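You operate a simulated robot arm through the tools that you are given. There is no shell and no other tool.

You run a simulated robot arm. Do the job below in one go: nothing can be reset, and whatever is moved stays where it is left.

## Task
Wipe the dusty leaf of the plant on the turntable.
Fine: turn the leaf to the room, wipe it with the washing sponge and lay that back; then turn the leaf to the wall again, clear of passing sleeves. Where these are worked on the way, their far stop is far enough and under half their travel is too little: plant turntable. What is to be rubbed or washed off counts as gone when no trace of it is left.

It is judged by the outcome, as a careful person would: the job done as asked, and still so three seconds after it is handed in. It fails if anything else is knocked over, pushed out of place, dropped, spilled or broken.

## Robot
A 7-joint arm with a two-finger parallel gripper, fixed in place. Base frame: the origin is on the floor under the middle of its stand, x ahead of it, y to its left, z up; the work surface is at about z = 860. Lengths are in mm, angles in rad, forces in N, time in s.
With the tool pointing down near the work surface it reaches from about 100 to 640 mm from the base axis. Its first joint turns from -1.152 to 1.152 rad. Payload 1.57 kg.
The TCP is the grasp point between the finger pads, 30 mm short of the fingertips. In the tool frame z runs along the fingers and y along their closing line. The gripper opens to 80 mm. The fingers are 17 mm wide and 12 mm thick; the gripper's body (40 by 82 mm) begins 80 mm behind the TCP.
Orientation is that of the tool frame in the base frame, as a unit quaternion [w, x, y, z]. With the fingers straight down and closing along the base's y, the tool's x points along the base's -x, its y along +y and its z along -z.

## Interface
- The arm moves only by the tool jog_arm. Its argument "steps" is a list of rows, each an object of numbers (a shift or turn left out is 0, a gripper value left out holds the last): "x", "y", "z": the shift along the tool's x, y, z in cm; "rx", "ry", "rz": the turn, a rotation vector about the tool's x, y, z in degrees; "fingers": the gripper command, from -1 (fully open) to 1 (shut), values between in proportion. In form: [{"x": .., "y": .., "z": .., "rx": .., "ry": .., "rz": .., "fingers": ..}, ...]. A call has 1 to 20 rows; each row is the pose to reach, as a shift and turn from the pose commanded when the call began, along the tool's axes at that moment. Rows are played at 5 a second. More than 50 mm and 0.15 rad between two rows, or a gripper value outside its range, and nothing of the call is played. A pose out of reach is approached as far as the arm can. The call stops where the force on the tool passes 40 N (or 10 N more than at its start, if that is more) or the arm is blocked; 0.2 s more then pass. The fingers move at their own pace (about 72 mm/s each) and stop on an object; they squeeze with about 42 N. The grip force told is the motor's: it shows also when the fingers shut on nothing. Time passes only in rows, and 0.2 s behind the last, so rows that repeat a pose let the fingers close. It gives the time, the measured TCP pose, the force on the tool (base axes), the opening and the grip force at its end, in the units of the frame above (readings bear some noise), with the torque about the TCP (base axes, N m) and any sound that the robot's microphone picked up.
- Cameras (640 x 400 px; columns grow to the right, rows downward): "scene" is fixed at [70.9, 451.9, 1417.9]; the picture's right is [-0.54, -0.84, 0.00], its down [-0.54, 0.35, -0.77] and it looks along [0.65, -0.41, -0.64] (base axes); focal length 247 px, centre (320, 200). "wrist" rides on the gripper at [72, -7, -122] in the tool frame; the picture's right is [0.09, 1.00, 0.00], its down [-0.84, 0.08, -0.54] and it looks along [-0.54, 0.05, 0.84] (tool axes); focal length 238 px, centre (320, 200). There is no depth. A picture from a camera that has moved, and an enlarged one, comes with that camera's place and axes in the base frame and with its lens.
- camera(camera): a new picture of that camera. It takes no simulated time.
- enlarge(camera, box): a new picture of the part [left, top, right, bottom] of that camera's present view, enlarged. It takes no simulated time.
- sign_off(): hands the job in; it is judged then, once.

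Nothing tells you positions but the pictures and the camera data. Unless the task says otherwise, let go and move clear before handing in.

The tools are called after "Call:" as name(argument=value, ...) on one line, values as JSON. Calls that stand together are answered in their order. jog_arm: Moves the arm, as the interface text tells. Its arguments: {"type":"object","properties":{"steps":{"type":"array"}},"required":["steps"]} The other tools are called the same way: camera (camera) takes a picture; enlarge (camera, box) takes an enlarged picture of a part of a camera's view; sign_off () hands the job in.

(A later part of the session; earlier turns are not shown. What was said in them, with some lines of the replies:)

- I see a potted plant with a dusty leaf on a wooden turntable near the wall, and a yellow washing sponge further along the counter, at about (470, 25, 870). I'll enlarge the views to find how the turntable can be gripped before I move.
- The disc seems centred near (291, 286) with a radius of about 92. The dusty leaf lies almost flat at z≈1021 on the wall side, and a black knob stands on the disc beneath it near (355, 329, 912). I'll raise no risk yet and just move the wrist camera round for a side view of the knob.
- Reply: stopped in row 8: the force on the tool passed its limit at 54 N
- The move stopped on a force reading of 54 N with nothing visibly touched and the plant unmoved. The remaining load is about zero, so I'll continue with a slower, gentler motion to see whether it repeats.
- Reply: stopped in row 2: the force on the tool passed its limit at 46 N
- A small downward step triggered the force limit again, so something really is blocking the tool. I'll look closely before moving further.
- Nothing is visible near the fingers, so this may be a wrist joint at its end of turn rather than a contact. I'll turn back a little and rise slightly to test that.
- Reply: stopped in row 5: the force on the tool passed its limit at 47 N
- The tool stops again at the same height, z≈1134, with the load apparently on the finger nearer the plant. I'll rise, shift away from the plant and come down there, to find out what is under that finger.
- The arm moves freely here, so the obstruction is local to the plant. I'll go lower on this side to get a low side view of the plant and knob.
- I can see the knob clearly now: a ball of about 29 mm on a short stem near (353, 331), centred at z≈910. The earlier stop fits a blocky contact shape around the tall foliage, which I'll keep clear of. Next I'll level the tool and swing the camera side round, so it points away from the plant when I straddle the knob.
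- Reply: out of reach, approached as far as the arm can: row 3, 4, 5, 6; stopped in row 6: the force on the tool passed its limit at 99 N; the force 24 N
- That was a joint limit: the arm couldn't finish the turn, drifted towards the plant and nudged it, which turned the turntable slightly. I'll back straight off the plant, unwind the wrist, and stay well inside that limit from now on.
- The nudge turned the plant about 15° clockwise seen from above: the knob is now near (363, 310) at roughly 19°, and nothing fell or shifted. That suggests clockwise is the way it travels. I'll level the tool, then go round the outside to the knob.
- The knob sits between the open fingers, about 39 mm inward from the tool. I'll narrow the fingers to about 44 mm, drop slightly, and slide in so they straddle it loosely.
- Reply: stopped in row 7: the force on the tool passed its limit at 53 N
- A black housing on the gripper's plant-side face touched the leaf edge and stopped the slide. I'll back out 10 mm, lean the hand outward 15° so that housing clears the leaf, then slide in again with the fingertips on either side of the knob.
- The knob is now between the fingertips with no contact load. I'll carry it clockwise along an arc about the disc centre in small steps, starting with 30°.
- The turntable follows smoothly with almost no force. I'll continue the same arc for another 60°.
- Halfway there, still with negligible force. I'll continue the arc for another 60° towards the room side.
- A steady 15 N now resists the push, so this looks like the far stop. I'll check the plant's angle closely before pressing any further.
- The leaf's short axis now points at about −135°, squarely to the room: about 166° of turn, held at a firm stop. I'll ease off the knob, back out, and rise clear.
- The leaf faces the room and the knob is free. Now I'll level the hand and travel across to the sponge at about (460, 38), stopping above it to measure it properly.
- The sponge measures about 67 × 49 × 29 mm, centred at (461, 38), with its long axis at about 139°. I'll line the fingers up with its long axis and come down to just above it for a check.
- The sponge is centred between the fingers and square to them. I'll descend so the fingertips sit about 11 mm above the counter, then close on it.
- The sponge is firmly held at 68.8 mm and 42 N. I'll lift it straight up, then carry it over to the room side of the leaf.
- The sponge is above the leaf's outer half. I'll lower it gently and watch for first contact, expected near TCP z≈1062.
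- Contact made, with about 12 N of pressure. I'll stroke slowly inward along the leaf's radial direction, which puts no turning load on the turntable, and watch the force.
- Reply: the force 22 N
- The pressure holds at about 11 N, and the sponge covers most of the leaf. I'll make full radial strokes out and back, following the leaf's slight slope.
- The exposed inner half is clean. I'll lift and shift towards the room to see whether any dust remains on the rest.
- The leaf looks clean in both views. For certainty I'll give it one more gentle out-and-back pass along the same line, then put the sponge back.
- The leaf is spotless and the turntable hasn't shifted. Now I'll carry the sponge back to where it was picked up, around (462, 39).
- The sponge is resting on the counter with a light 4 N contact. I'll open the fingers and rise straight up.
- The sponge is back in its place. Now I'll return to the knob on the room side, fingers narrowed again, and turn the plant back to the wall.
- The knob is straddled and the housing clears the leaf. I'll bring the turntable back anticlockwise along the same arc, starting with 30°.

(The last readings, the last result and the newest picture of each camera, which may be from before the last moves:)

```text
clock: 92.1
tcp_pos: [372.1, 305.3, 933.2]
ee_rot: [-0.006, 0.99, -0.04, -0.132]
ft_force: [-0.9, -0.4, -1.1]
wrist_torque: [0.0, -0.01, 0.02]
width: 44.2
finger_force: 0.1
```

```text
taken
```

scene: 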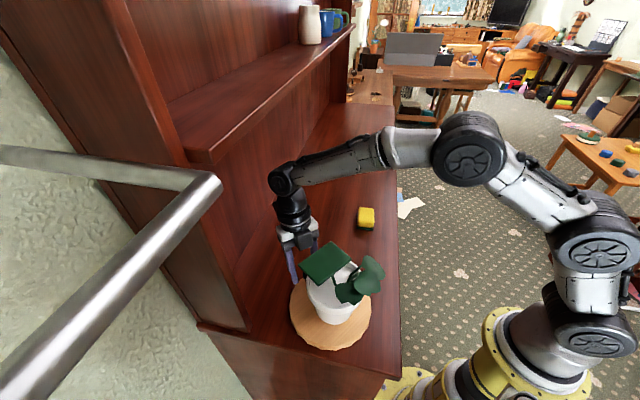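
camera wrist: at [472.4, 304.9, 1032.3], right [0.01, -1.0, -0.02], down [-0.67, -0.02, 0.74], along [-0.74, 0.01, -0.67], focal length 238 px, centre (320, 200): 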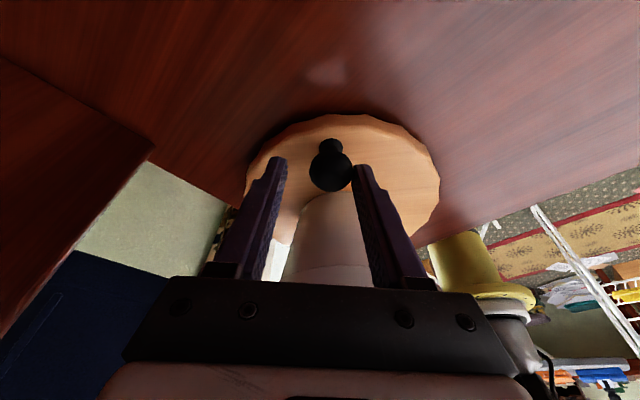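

Call:
enlarge(camera="scene", box=[260, 220, 420, 360])

Call:
enlarge(camera="wrist", box=[230, 100, 450, 290])

```text
2.86 times, centred on (340, 290) of scene
camera zoom: at [70.9, 451.9, 1417.9], right [-0.54, -0.84, 0.0], down [-0.54, 0.35, -0.77], along [0.65, -0.41, -0.64], focal length 706 px, centre (263, -57)
```

zoom: 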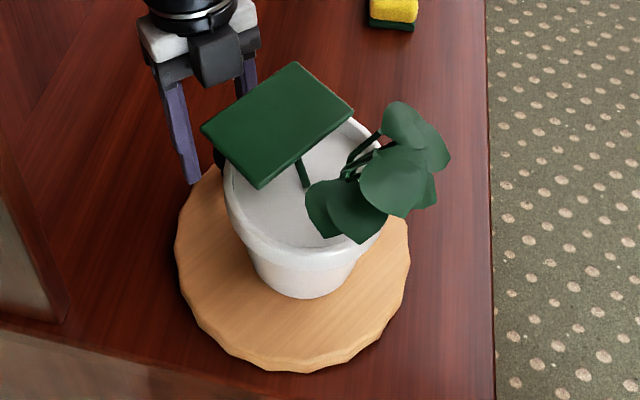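

```text
2.11 times, centred on (340, 195) of wrist
camera zoom: at [472.4, 304.9, 1032.3], right [0.01, -1.0, -0.02], down [-0.67, -0.02, 0.74], along [-0.74, 0.01, -0.67], focal length 502 px, centre (278, 210)
```

zoom: 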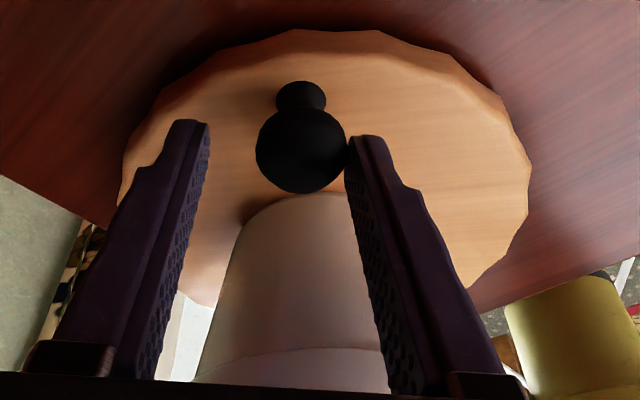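

The leaf is at about 10° and needs about 22° more to reach its original 31.5°. The knob has crept towards the edge of the pads, so I'll shift 4 mm outward first, then continue 20°.

Call:
jog_arm(steps=[{"x": 0.19, "z": -0.05}, {"x": 0.39, "z": -0.105}, {"x": 0.207, "y": -0.568, "z": -0.056, "rx": -1.05, "rz": -3.85}, {"x": -0.01, "y": -1.123, "z": 0.004, "rx": -2.1, "rz": -7.7}, {"x": -0.264, "y": -1.659, "z": 0.073, "rx": -3.14, "rz": -11.56}, {"x": -0.553, "y": -2.176, "z": 0.153, "rx": -4.19, "rz": -15.4}, {"x": -0.877, "y": -2.672, "z": 0.24, "rx": -5.24, "rz": -19.26}])

Call:
camera(camera="wrist")

Call:
enlarge(camera="scene", box=[260, 220, 420, 360])

```text
clock: 93.7
tcp_pos: [365.7, 331.8, 933.4]
ee_rot: [0.017, 0.983, 0.131, -0.13]
ft_force: [0.0, -0.3, -0.1]
wrist_torque: [0.02, 0.0, 0.01]
width: 44.3
finger_force: 1.0
```

```text
taken
camera wrist: at [461.1, 367.3, 1032.8], right [0.35, -0.94, -0.02], down [-0.62, -0.25, 0.74], along [-0.7, -0.24, -0.67], focal length 238 px, centre (320, 200)
```

wrist: 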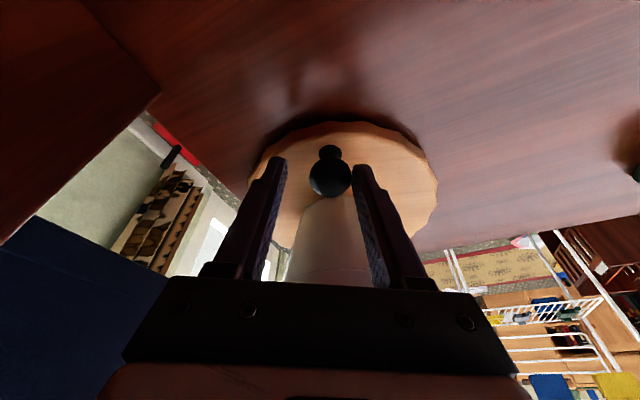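

```text
2.86 times, centred on (340, 290) of scene
camera zoom: at [70.9, 451.9, 1417.9], right [-0.54, -0.84, 0.0], down [-0.54, 0.35, -0.77], along [0.65, -0.41, -0.64], focal length 706 px, centre (263, -57)
```

zoom: 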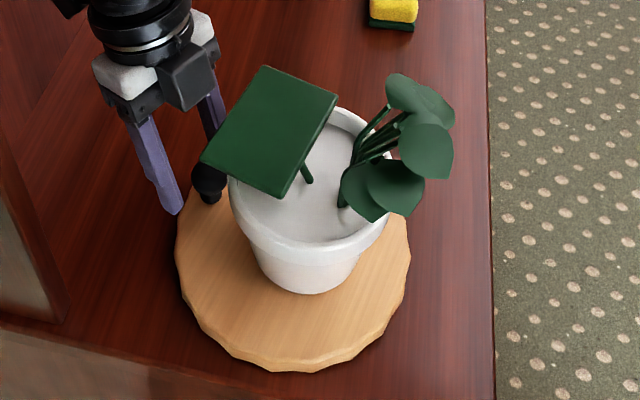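

The leaf is within about 3° of where it started. I'll nudge it on a few degrees, watching for the stop.

Call:
jog_arm(steps=[{"x": -0.043, "y": -0.143, "z": 0.012, "rx": -0.26, "rz": -0.96}, {"x": -0.085, "y": -0.286, "z": 0.023, "rx": -0.52, "rz": -1.93}, {"x": -0.132, "y": -0.427, "z": 0.036, "rx": -0.79, "rz": -2.89}, {"x": -0.132, "y": -0.427, "z": 0.036, "rx": -0.79, "rz": -2.89}])

Call:
enlarge(camera="scene", box=[260, 220, 420, 360])

```text
clock: 94.7
tcp_pos: [363.9, 336.4, 934.2]
ee_rot: [0.022, 0.979, 0.157, -0.129]
ft_force: [0.6, 0.1, 0.0]
wrist_torque: [-0.03, -0.02, 0.01]
width: 44.5
finger_force: 0.4
```

```text
2.86 times, centred on (340, 290) of scene
camera zoom: at [70.9, 451.9, 1418.0], right [-0.54, -0.84, 0.0], down [-0.54, 0.35, -0.77], along [0.65, -0.41, -0.64], focal length 706 px, centre (263, -57)
```

zoom: 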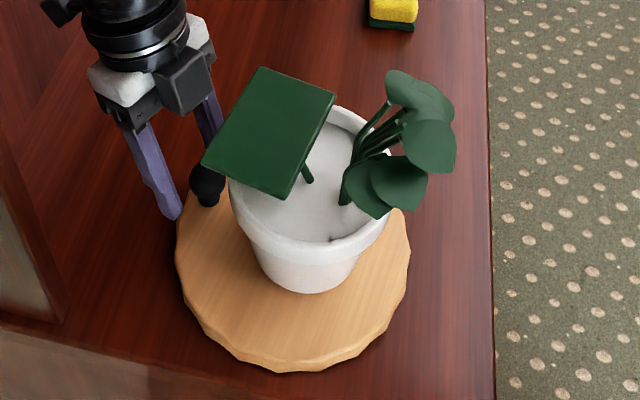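

The leaf now matches its starting orientation. I'll press 2° further to check whether this is the near stop.

Call:
jog_arm(steps=[{"x": -0.043, "y": -0.143, "z": 0.012, "rx": -0.26, "rz": -0.96}, {"x": -0.085, "y": -0.286, "z": 0.023, "rx": -0.52, "rz": -1.93}, {"x": -0.085, "y": -0.286, "z": 0.023, "rx": -0.52, "rz": -1.93}])

Call:
enlarge(camera="scene", box=[260, 220, 420, 360])

```text
clock: 95.5
tcp_pos: [361.4, 337.3, 933.9]
ee_rot: [0.024, 0.976, 0.173, -0.128]
ft_force: [1.1, -1.0, 1.1]
wrist_torque: [-0.03, -0.02, -0.01]
width: 44.5
finger_force: 0.1
```

```text
2.86 times, centred on (340, 290) of scene
camera zoom: at [70.9, 451.9, 1418.0], right [-0.54, -0.84, 0.0], down [-0.54, 0.35, -0.77], along [0.65, -0.41, -0.64], focal length 706 px, centre (263, -57)
```

zoom: 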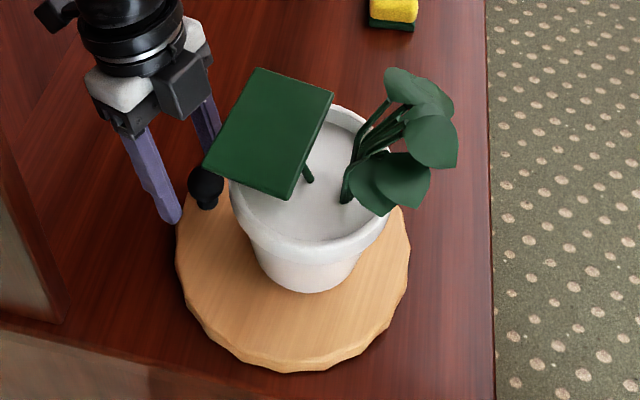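

It moved on freely, so the start position isn't a hard stop; the leaf is now within about 2° of its original wall-facing angle, slightly nearer the wall. I'll leave it there, centre the fingers off the knob and lift straight up, staying below the shelf.

Call:
jog_arm(steps=[{"y": 0.3}, {"y": 0.65}, {"y": 0.65}, {"x": -0.26, "y": 0.65, "z": -0.96}, {"x": -0.52, "y": 0.65, "z": -1.93}, {"x": -0.77, "y": 0.65, "z": -2.9}, {"x": -1.03, "y": 0.65, "z": -3.86}, {"x": -1.24, "y": 0.65, "z": -4.63}, {"x": -1.24, "y": 0.65, "z": -4.63}])

Call:
camera(camera="scene")

Call:
camera(camera="wrist")

```text
clock: 97.5
tcp_pos: [364.2, 333.3, 982.2]
ee_rot: [0.023, 0.976, 0.173, -0.129]
ft_force: [0.2, -1.6, -1.0]
wrist_torque: [-0.02, 0.02, -0.01]
width: 43.6
finger_force: 0.0
```

```text
taken
```

scene: 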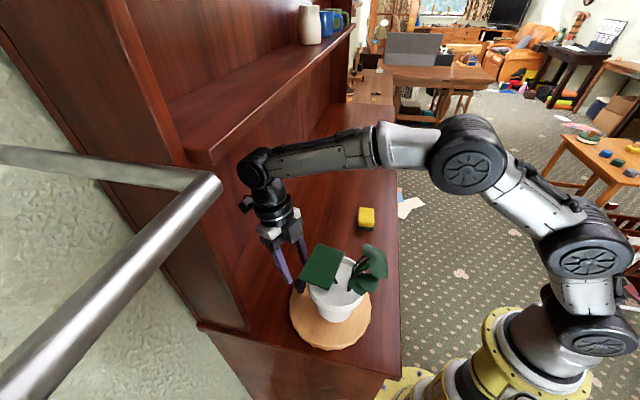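

```text
taken
camera wrist: at [455.3, 375.2, 1080.5], right [0.43, -0.9, -0.02], down [-0.6, -0.3, 0.74], along [-0.68, -0.3, -0.67], focal length 238 px, centre (320, 200)
```

wrist: 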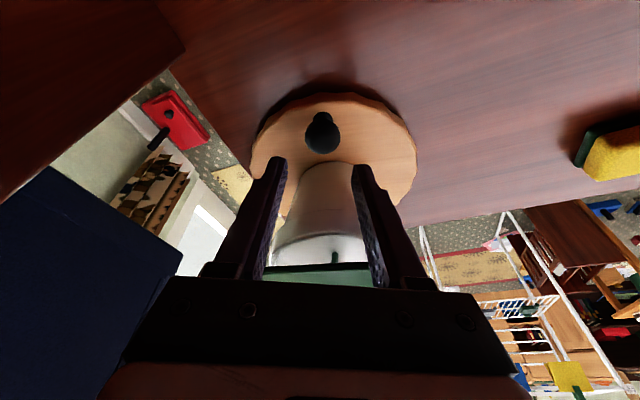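

Call:
jog_arm(steps=[{"x": 0.4, "y": 2.2, "z": -0.1, "rx": 1.2, "rz": 4.8}, {"x": 0.75, "y": 4.45, "z": -0.18, "rx": 2.5, "rz": 9.6}, {"x": 1.05, "y": 6.67, "z": -0.26, "rx": 3.8, "rz": 14.4}, {"x": 1.4, "y": 8.9, "z": -0.35, "rx": 5.1, "rz": 19.3}, {"x": 1.75, "y": 11.1, "z": -0.44, "rx": 6.4, "rz": 24.1}, {"x": 2.07, "y": 13.34, "z": -0.52, "rx": 7.7, "rz": 29.0}, {"x": 2.07, "y": 13.34, "z": -0.52, "rx": 7.7, "rz": 29.0}])

Call:
camera(camera="scene")

```text
clock: 99.1
tcp_pos: [429.0, 214.5, 981.7]
ee_rot: [-0.011, 0.988, -0.086, -0.13]
ft_force: [0.6, 0.2, 0.5]
wrist_torque: [0.02, 0.01, 0.0]
width: 44.1
finger_force: 0.0
```

```text
taken
```

scene: 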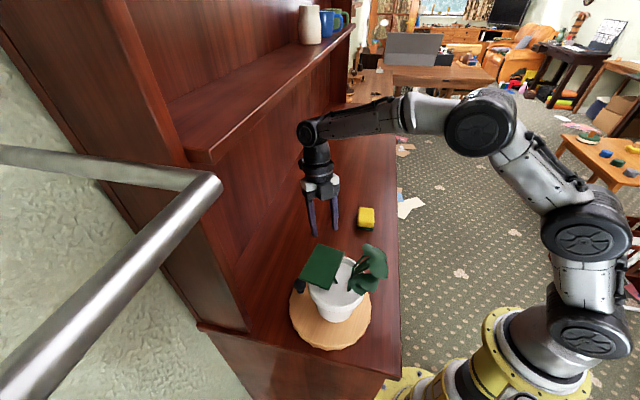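

The gripper is clear of the plant. I'll straighten the hand and withdraw further along the counter, then check everything.

Call:
jog_arm(steps=[{"ry": 4}, {"ry": 8}, {"ry": 12}, {"ry": 15}, {"ry": 15}])

Call:
jog_arm(steps=[{"x": -0.2, "y": 1.7, "z": -1.5, "rz": 3}, {"x": -0.4, "y": 3.4, "z": -3, "rz": 6}, {"x": -0.6, "y": 5.1, "z": -5, "rz": 10}, {"x": -0.8, "y": 6.9, "z": -7, "rz": 13}, {"x": -1.0, "y": 8.6, "z": -8.5, "rz": 17}, {"x": -1.25, "y": 10.3, "z": -10, "rz": 20}, {"x": -1.25, "y": 10.3, "z": -10, "rz": 20}])

Call:
camera(camera="scene")

Call:
enlarge(camera="scene", box=[260, 220, 420, 360])

Call:
enlarge(camera="scene", box=[320, 180, 420, 250])

```text
clock: 100.3
tcp_pos: [429.5, 213.7, 981.7]
ee_rot: [0.0, 0.996, -0.087, 0.001]
ft_force: [-0.1, -0.2, -0.7]
wrist_torque: [-0.01, 0.01, 0.01]
width: 43.8
finger_force: 0.1
```

```text
clock: 101.9
tcp_pos: [399.0, 115.3, 1082.1]
ee_rot: [0.001, 0.966, -0.258, 0.001]
ft_force: [-0.8, 0.3, -0.9]
wrist_torque: [0.03, -0.02, -0.01]
width: 43.8
finger_force: 0.1
```

```text
taken
```

scene: 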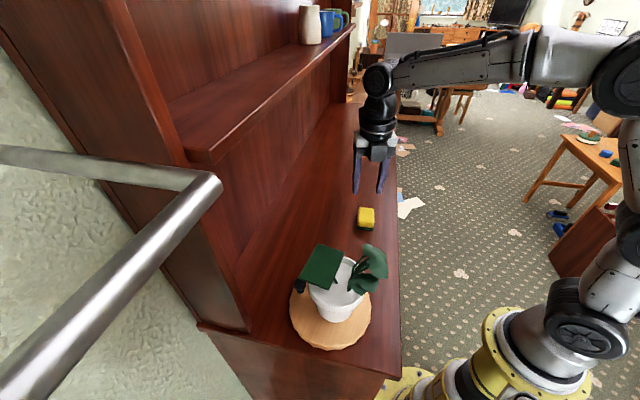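

```text
2.86 times, centred on (340, 290) of scene
camera zoom: at [70.9, 451.9, 1417.9], right [-0.54, -0.84, 0.0], down [-0.54, 0.35, -0.77], along [0.65, -0.41, -0.64], focal length 706 px, centre (263, -57)
```

zoom: 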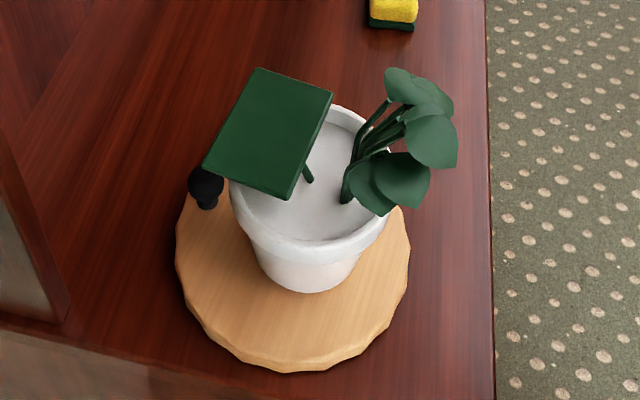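

```text
5.71 times, centred on (370, 215) of scene
camera zoom: at [70.9, 451.9, 1417.9], right [-0.54, -0.84, 0.0], down [-0.54, 0.35, -0.77], along [0.65, -0.41, -0.64], focal length 1412 px, centre (34, 114)
```

zoom: 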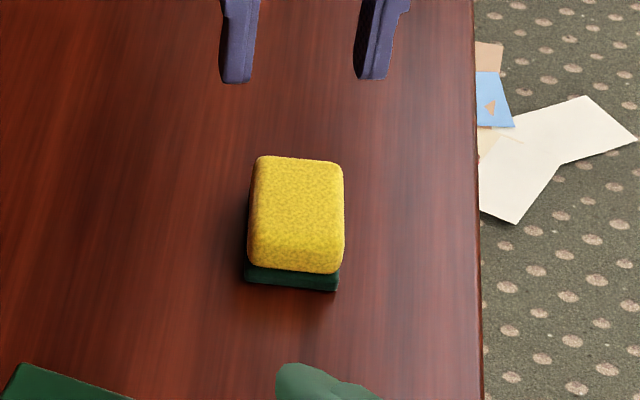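

The leaf is clean and facing the wall again, within about 2° of where it started. The sponge is back in its spot, nothing else has moved, and the arm is clear, so I'm handing in.

Call:
sign_off()

```text
The job is handed in.
```

The dusty leaf is wiped clean, with no trace of dust in either camera view, and I've handed the job in.

- **Turntable:** I turned it clockwise by its knob to the far stop, about 166°, so the leaf faced the room squarely. After wiping I brought it back to within about 2° of its starting angle, slightly past it in the turning-back direction.
- **No stop at the wall side:** the leaf's starting angle is not a hard stop, so I matched the original angle by camera instead.
- **Sponge:** it's back in its original place and orientation, to within a few millimetres.
- **Contacts on the way:** early on, the gripper pressed on the plant's foliage with about 50 N. Later a wrist joint reached its limit and the arm bumped the plant at about 99 N, which turned the turntable about 15°. The gripper also touched the leaf edge once. Nothing fell or shifted, and I saw no damage.

The gripper is empty and clear of the plant and sponge.
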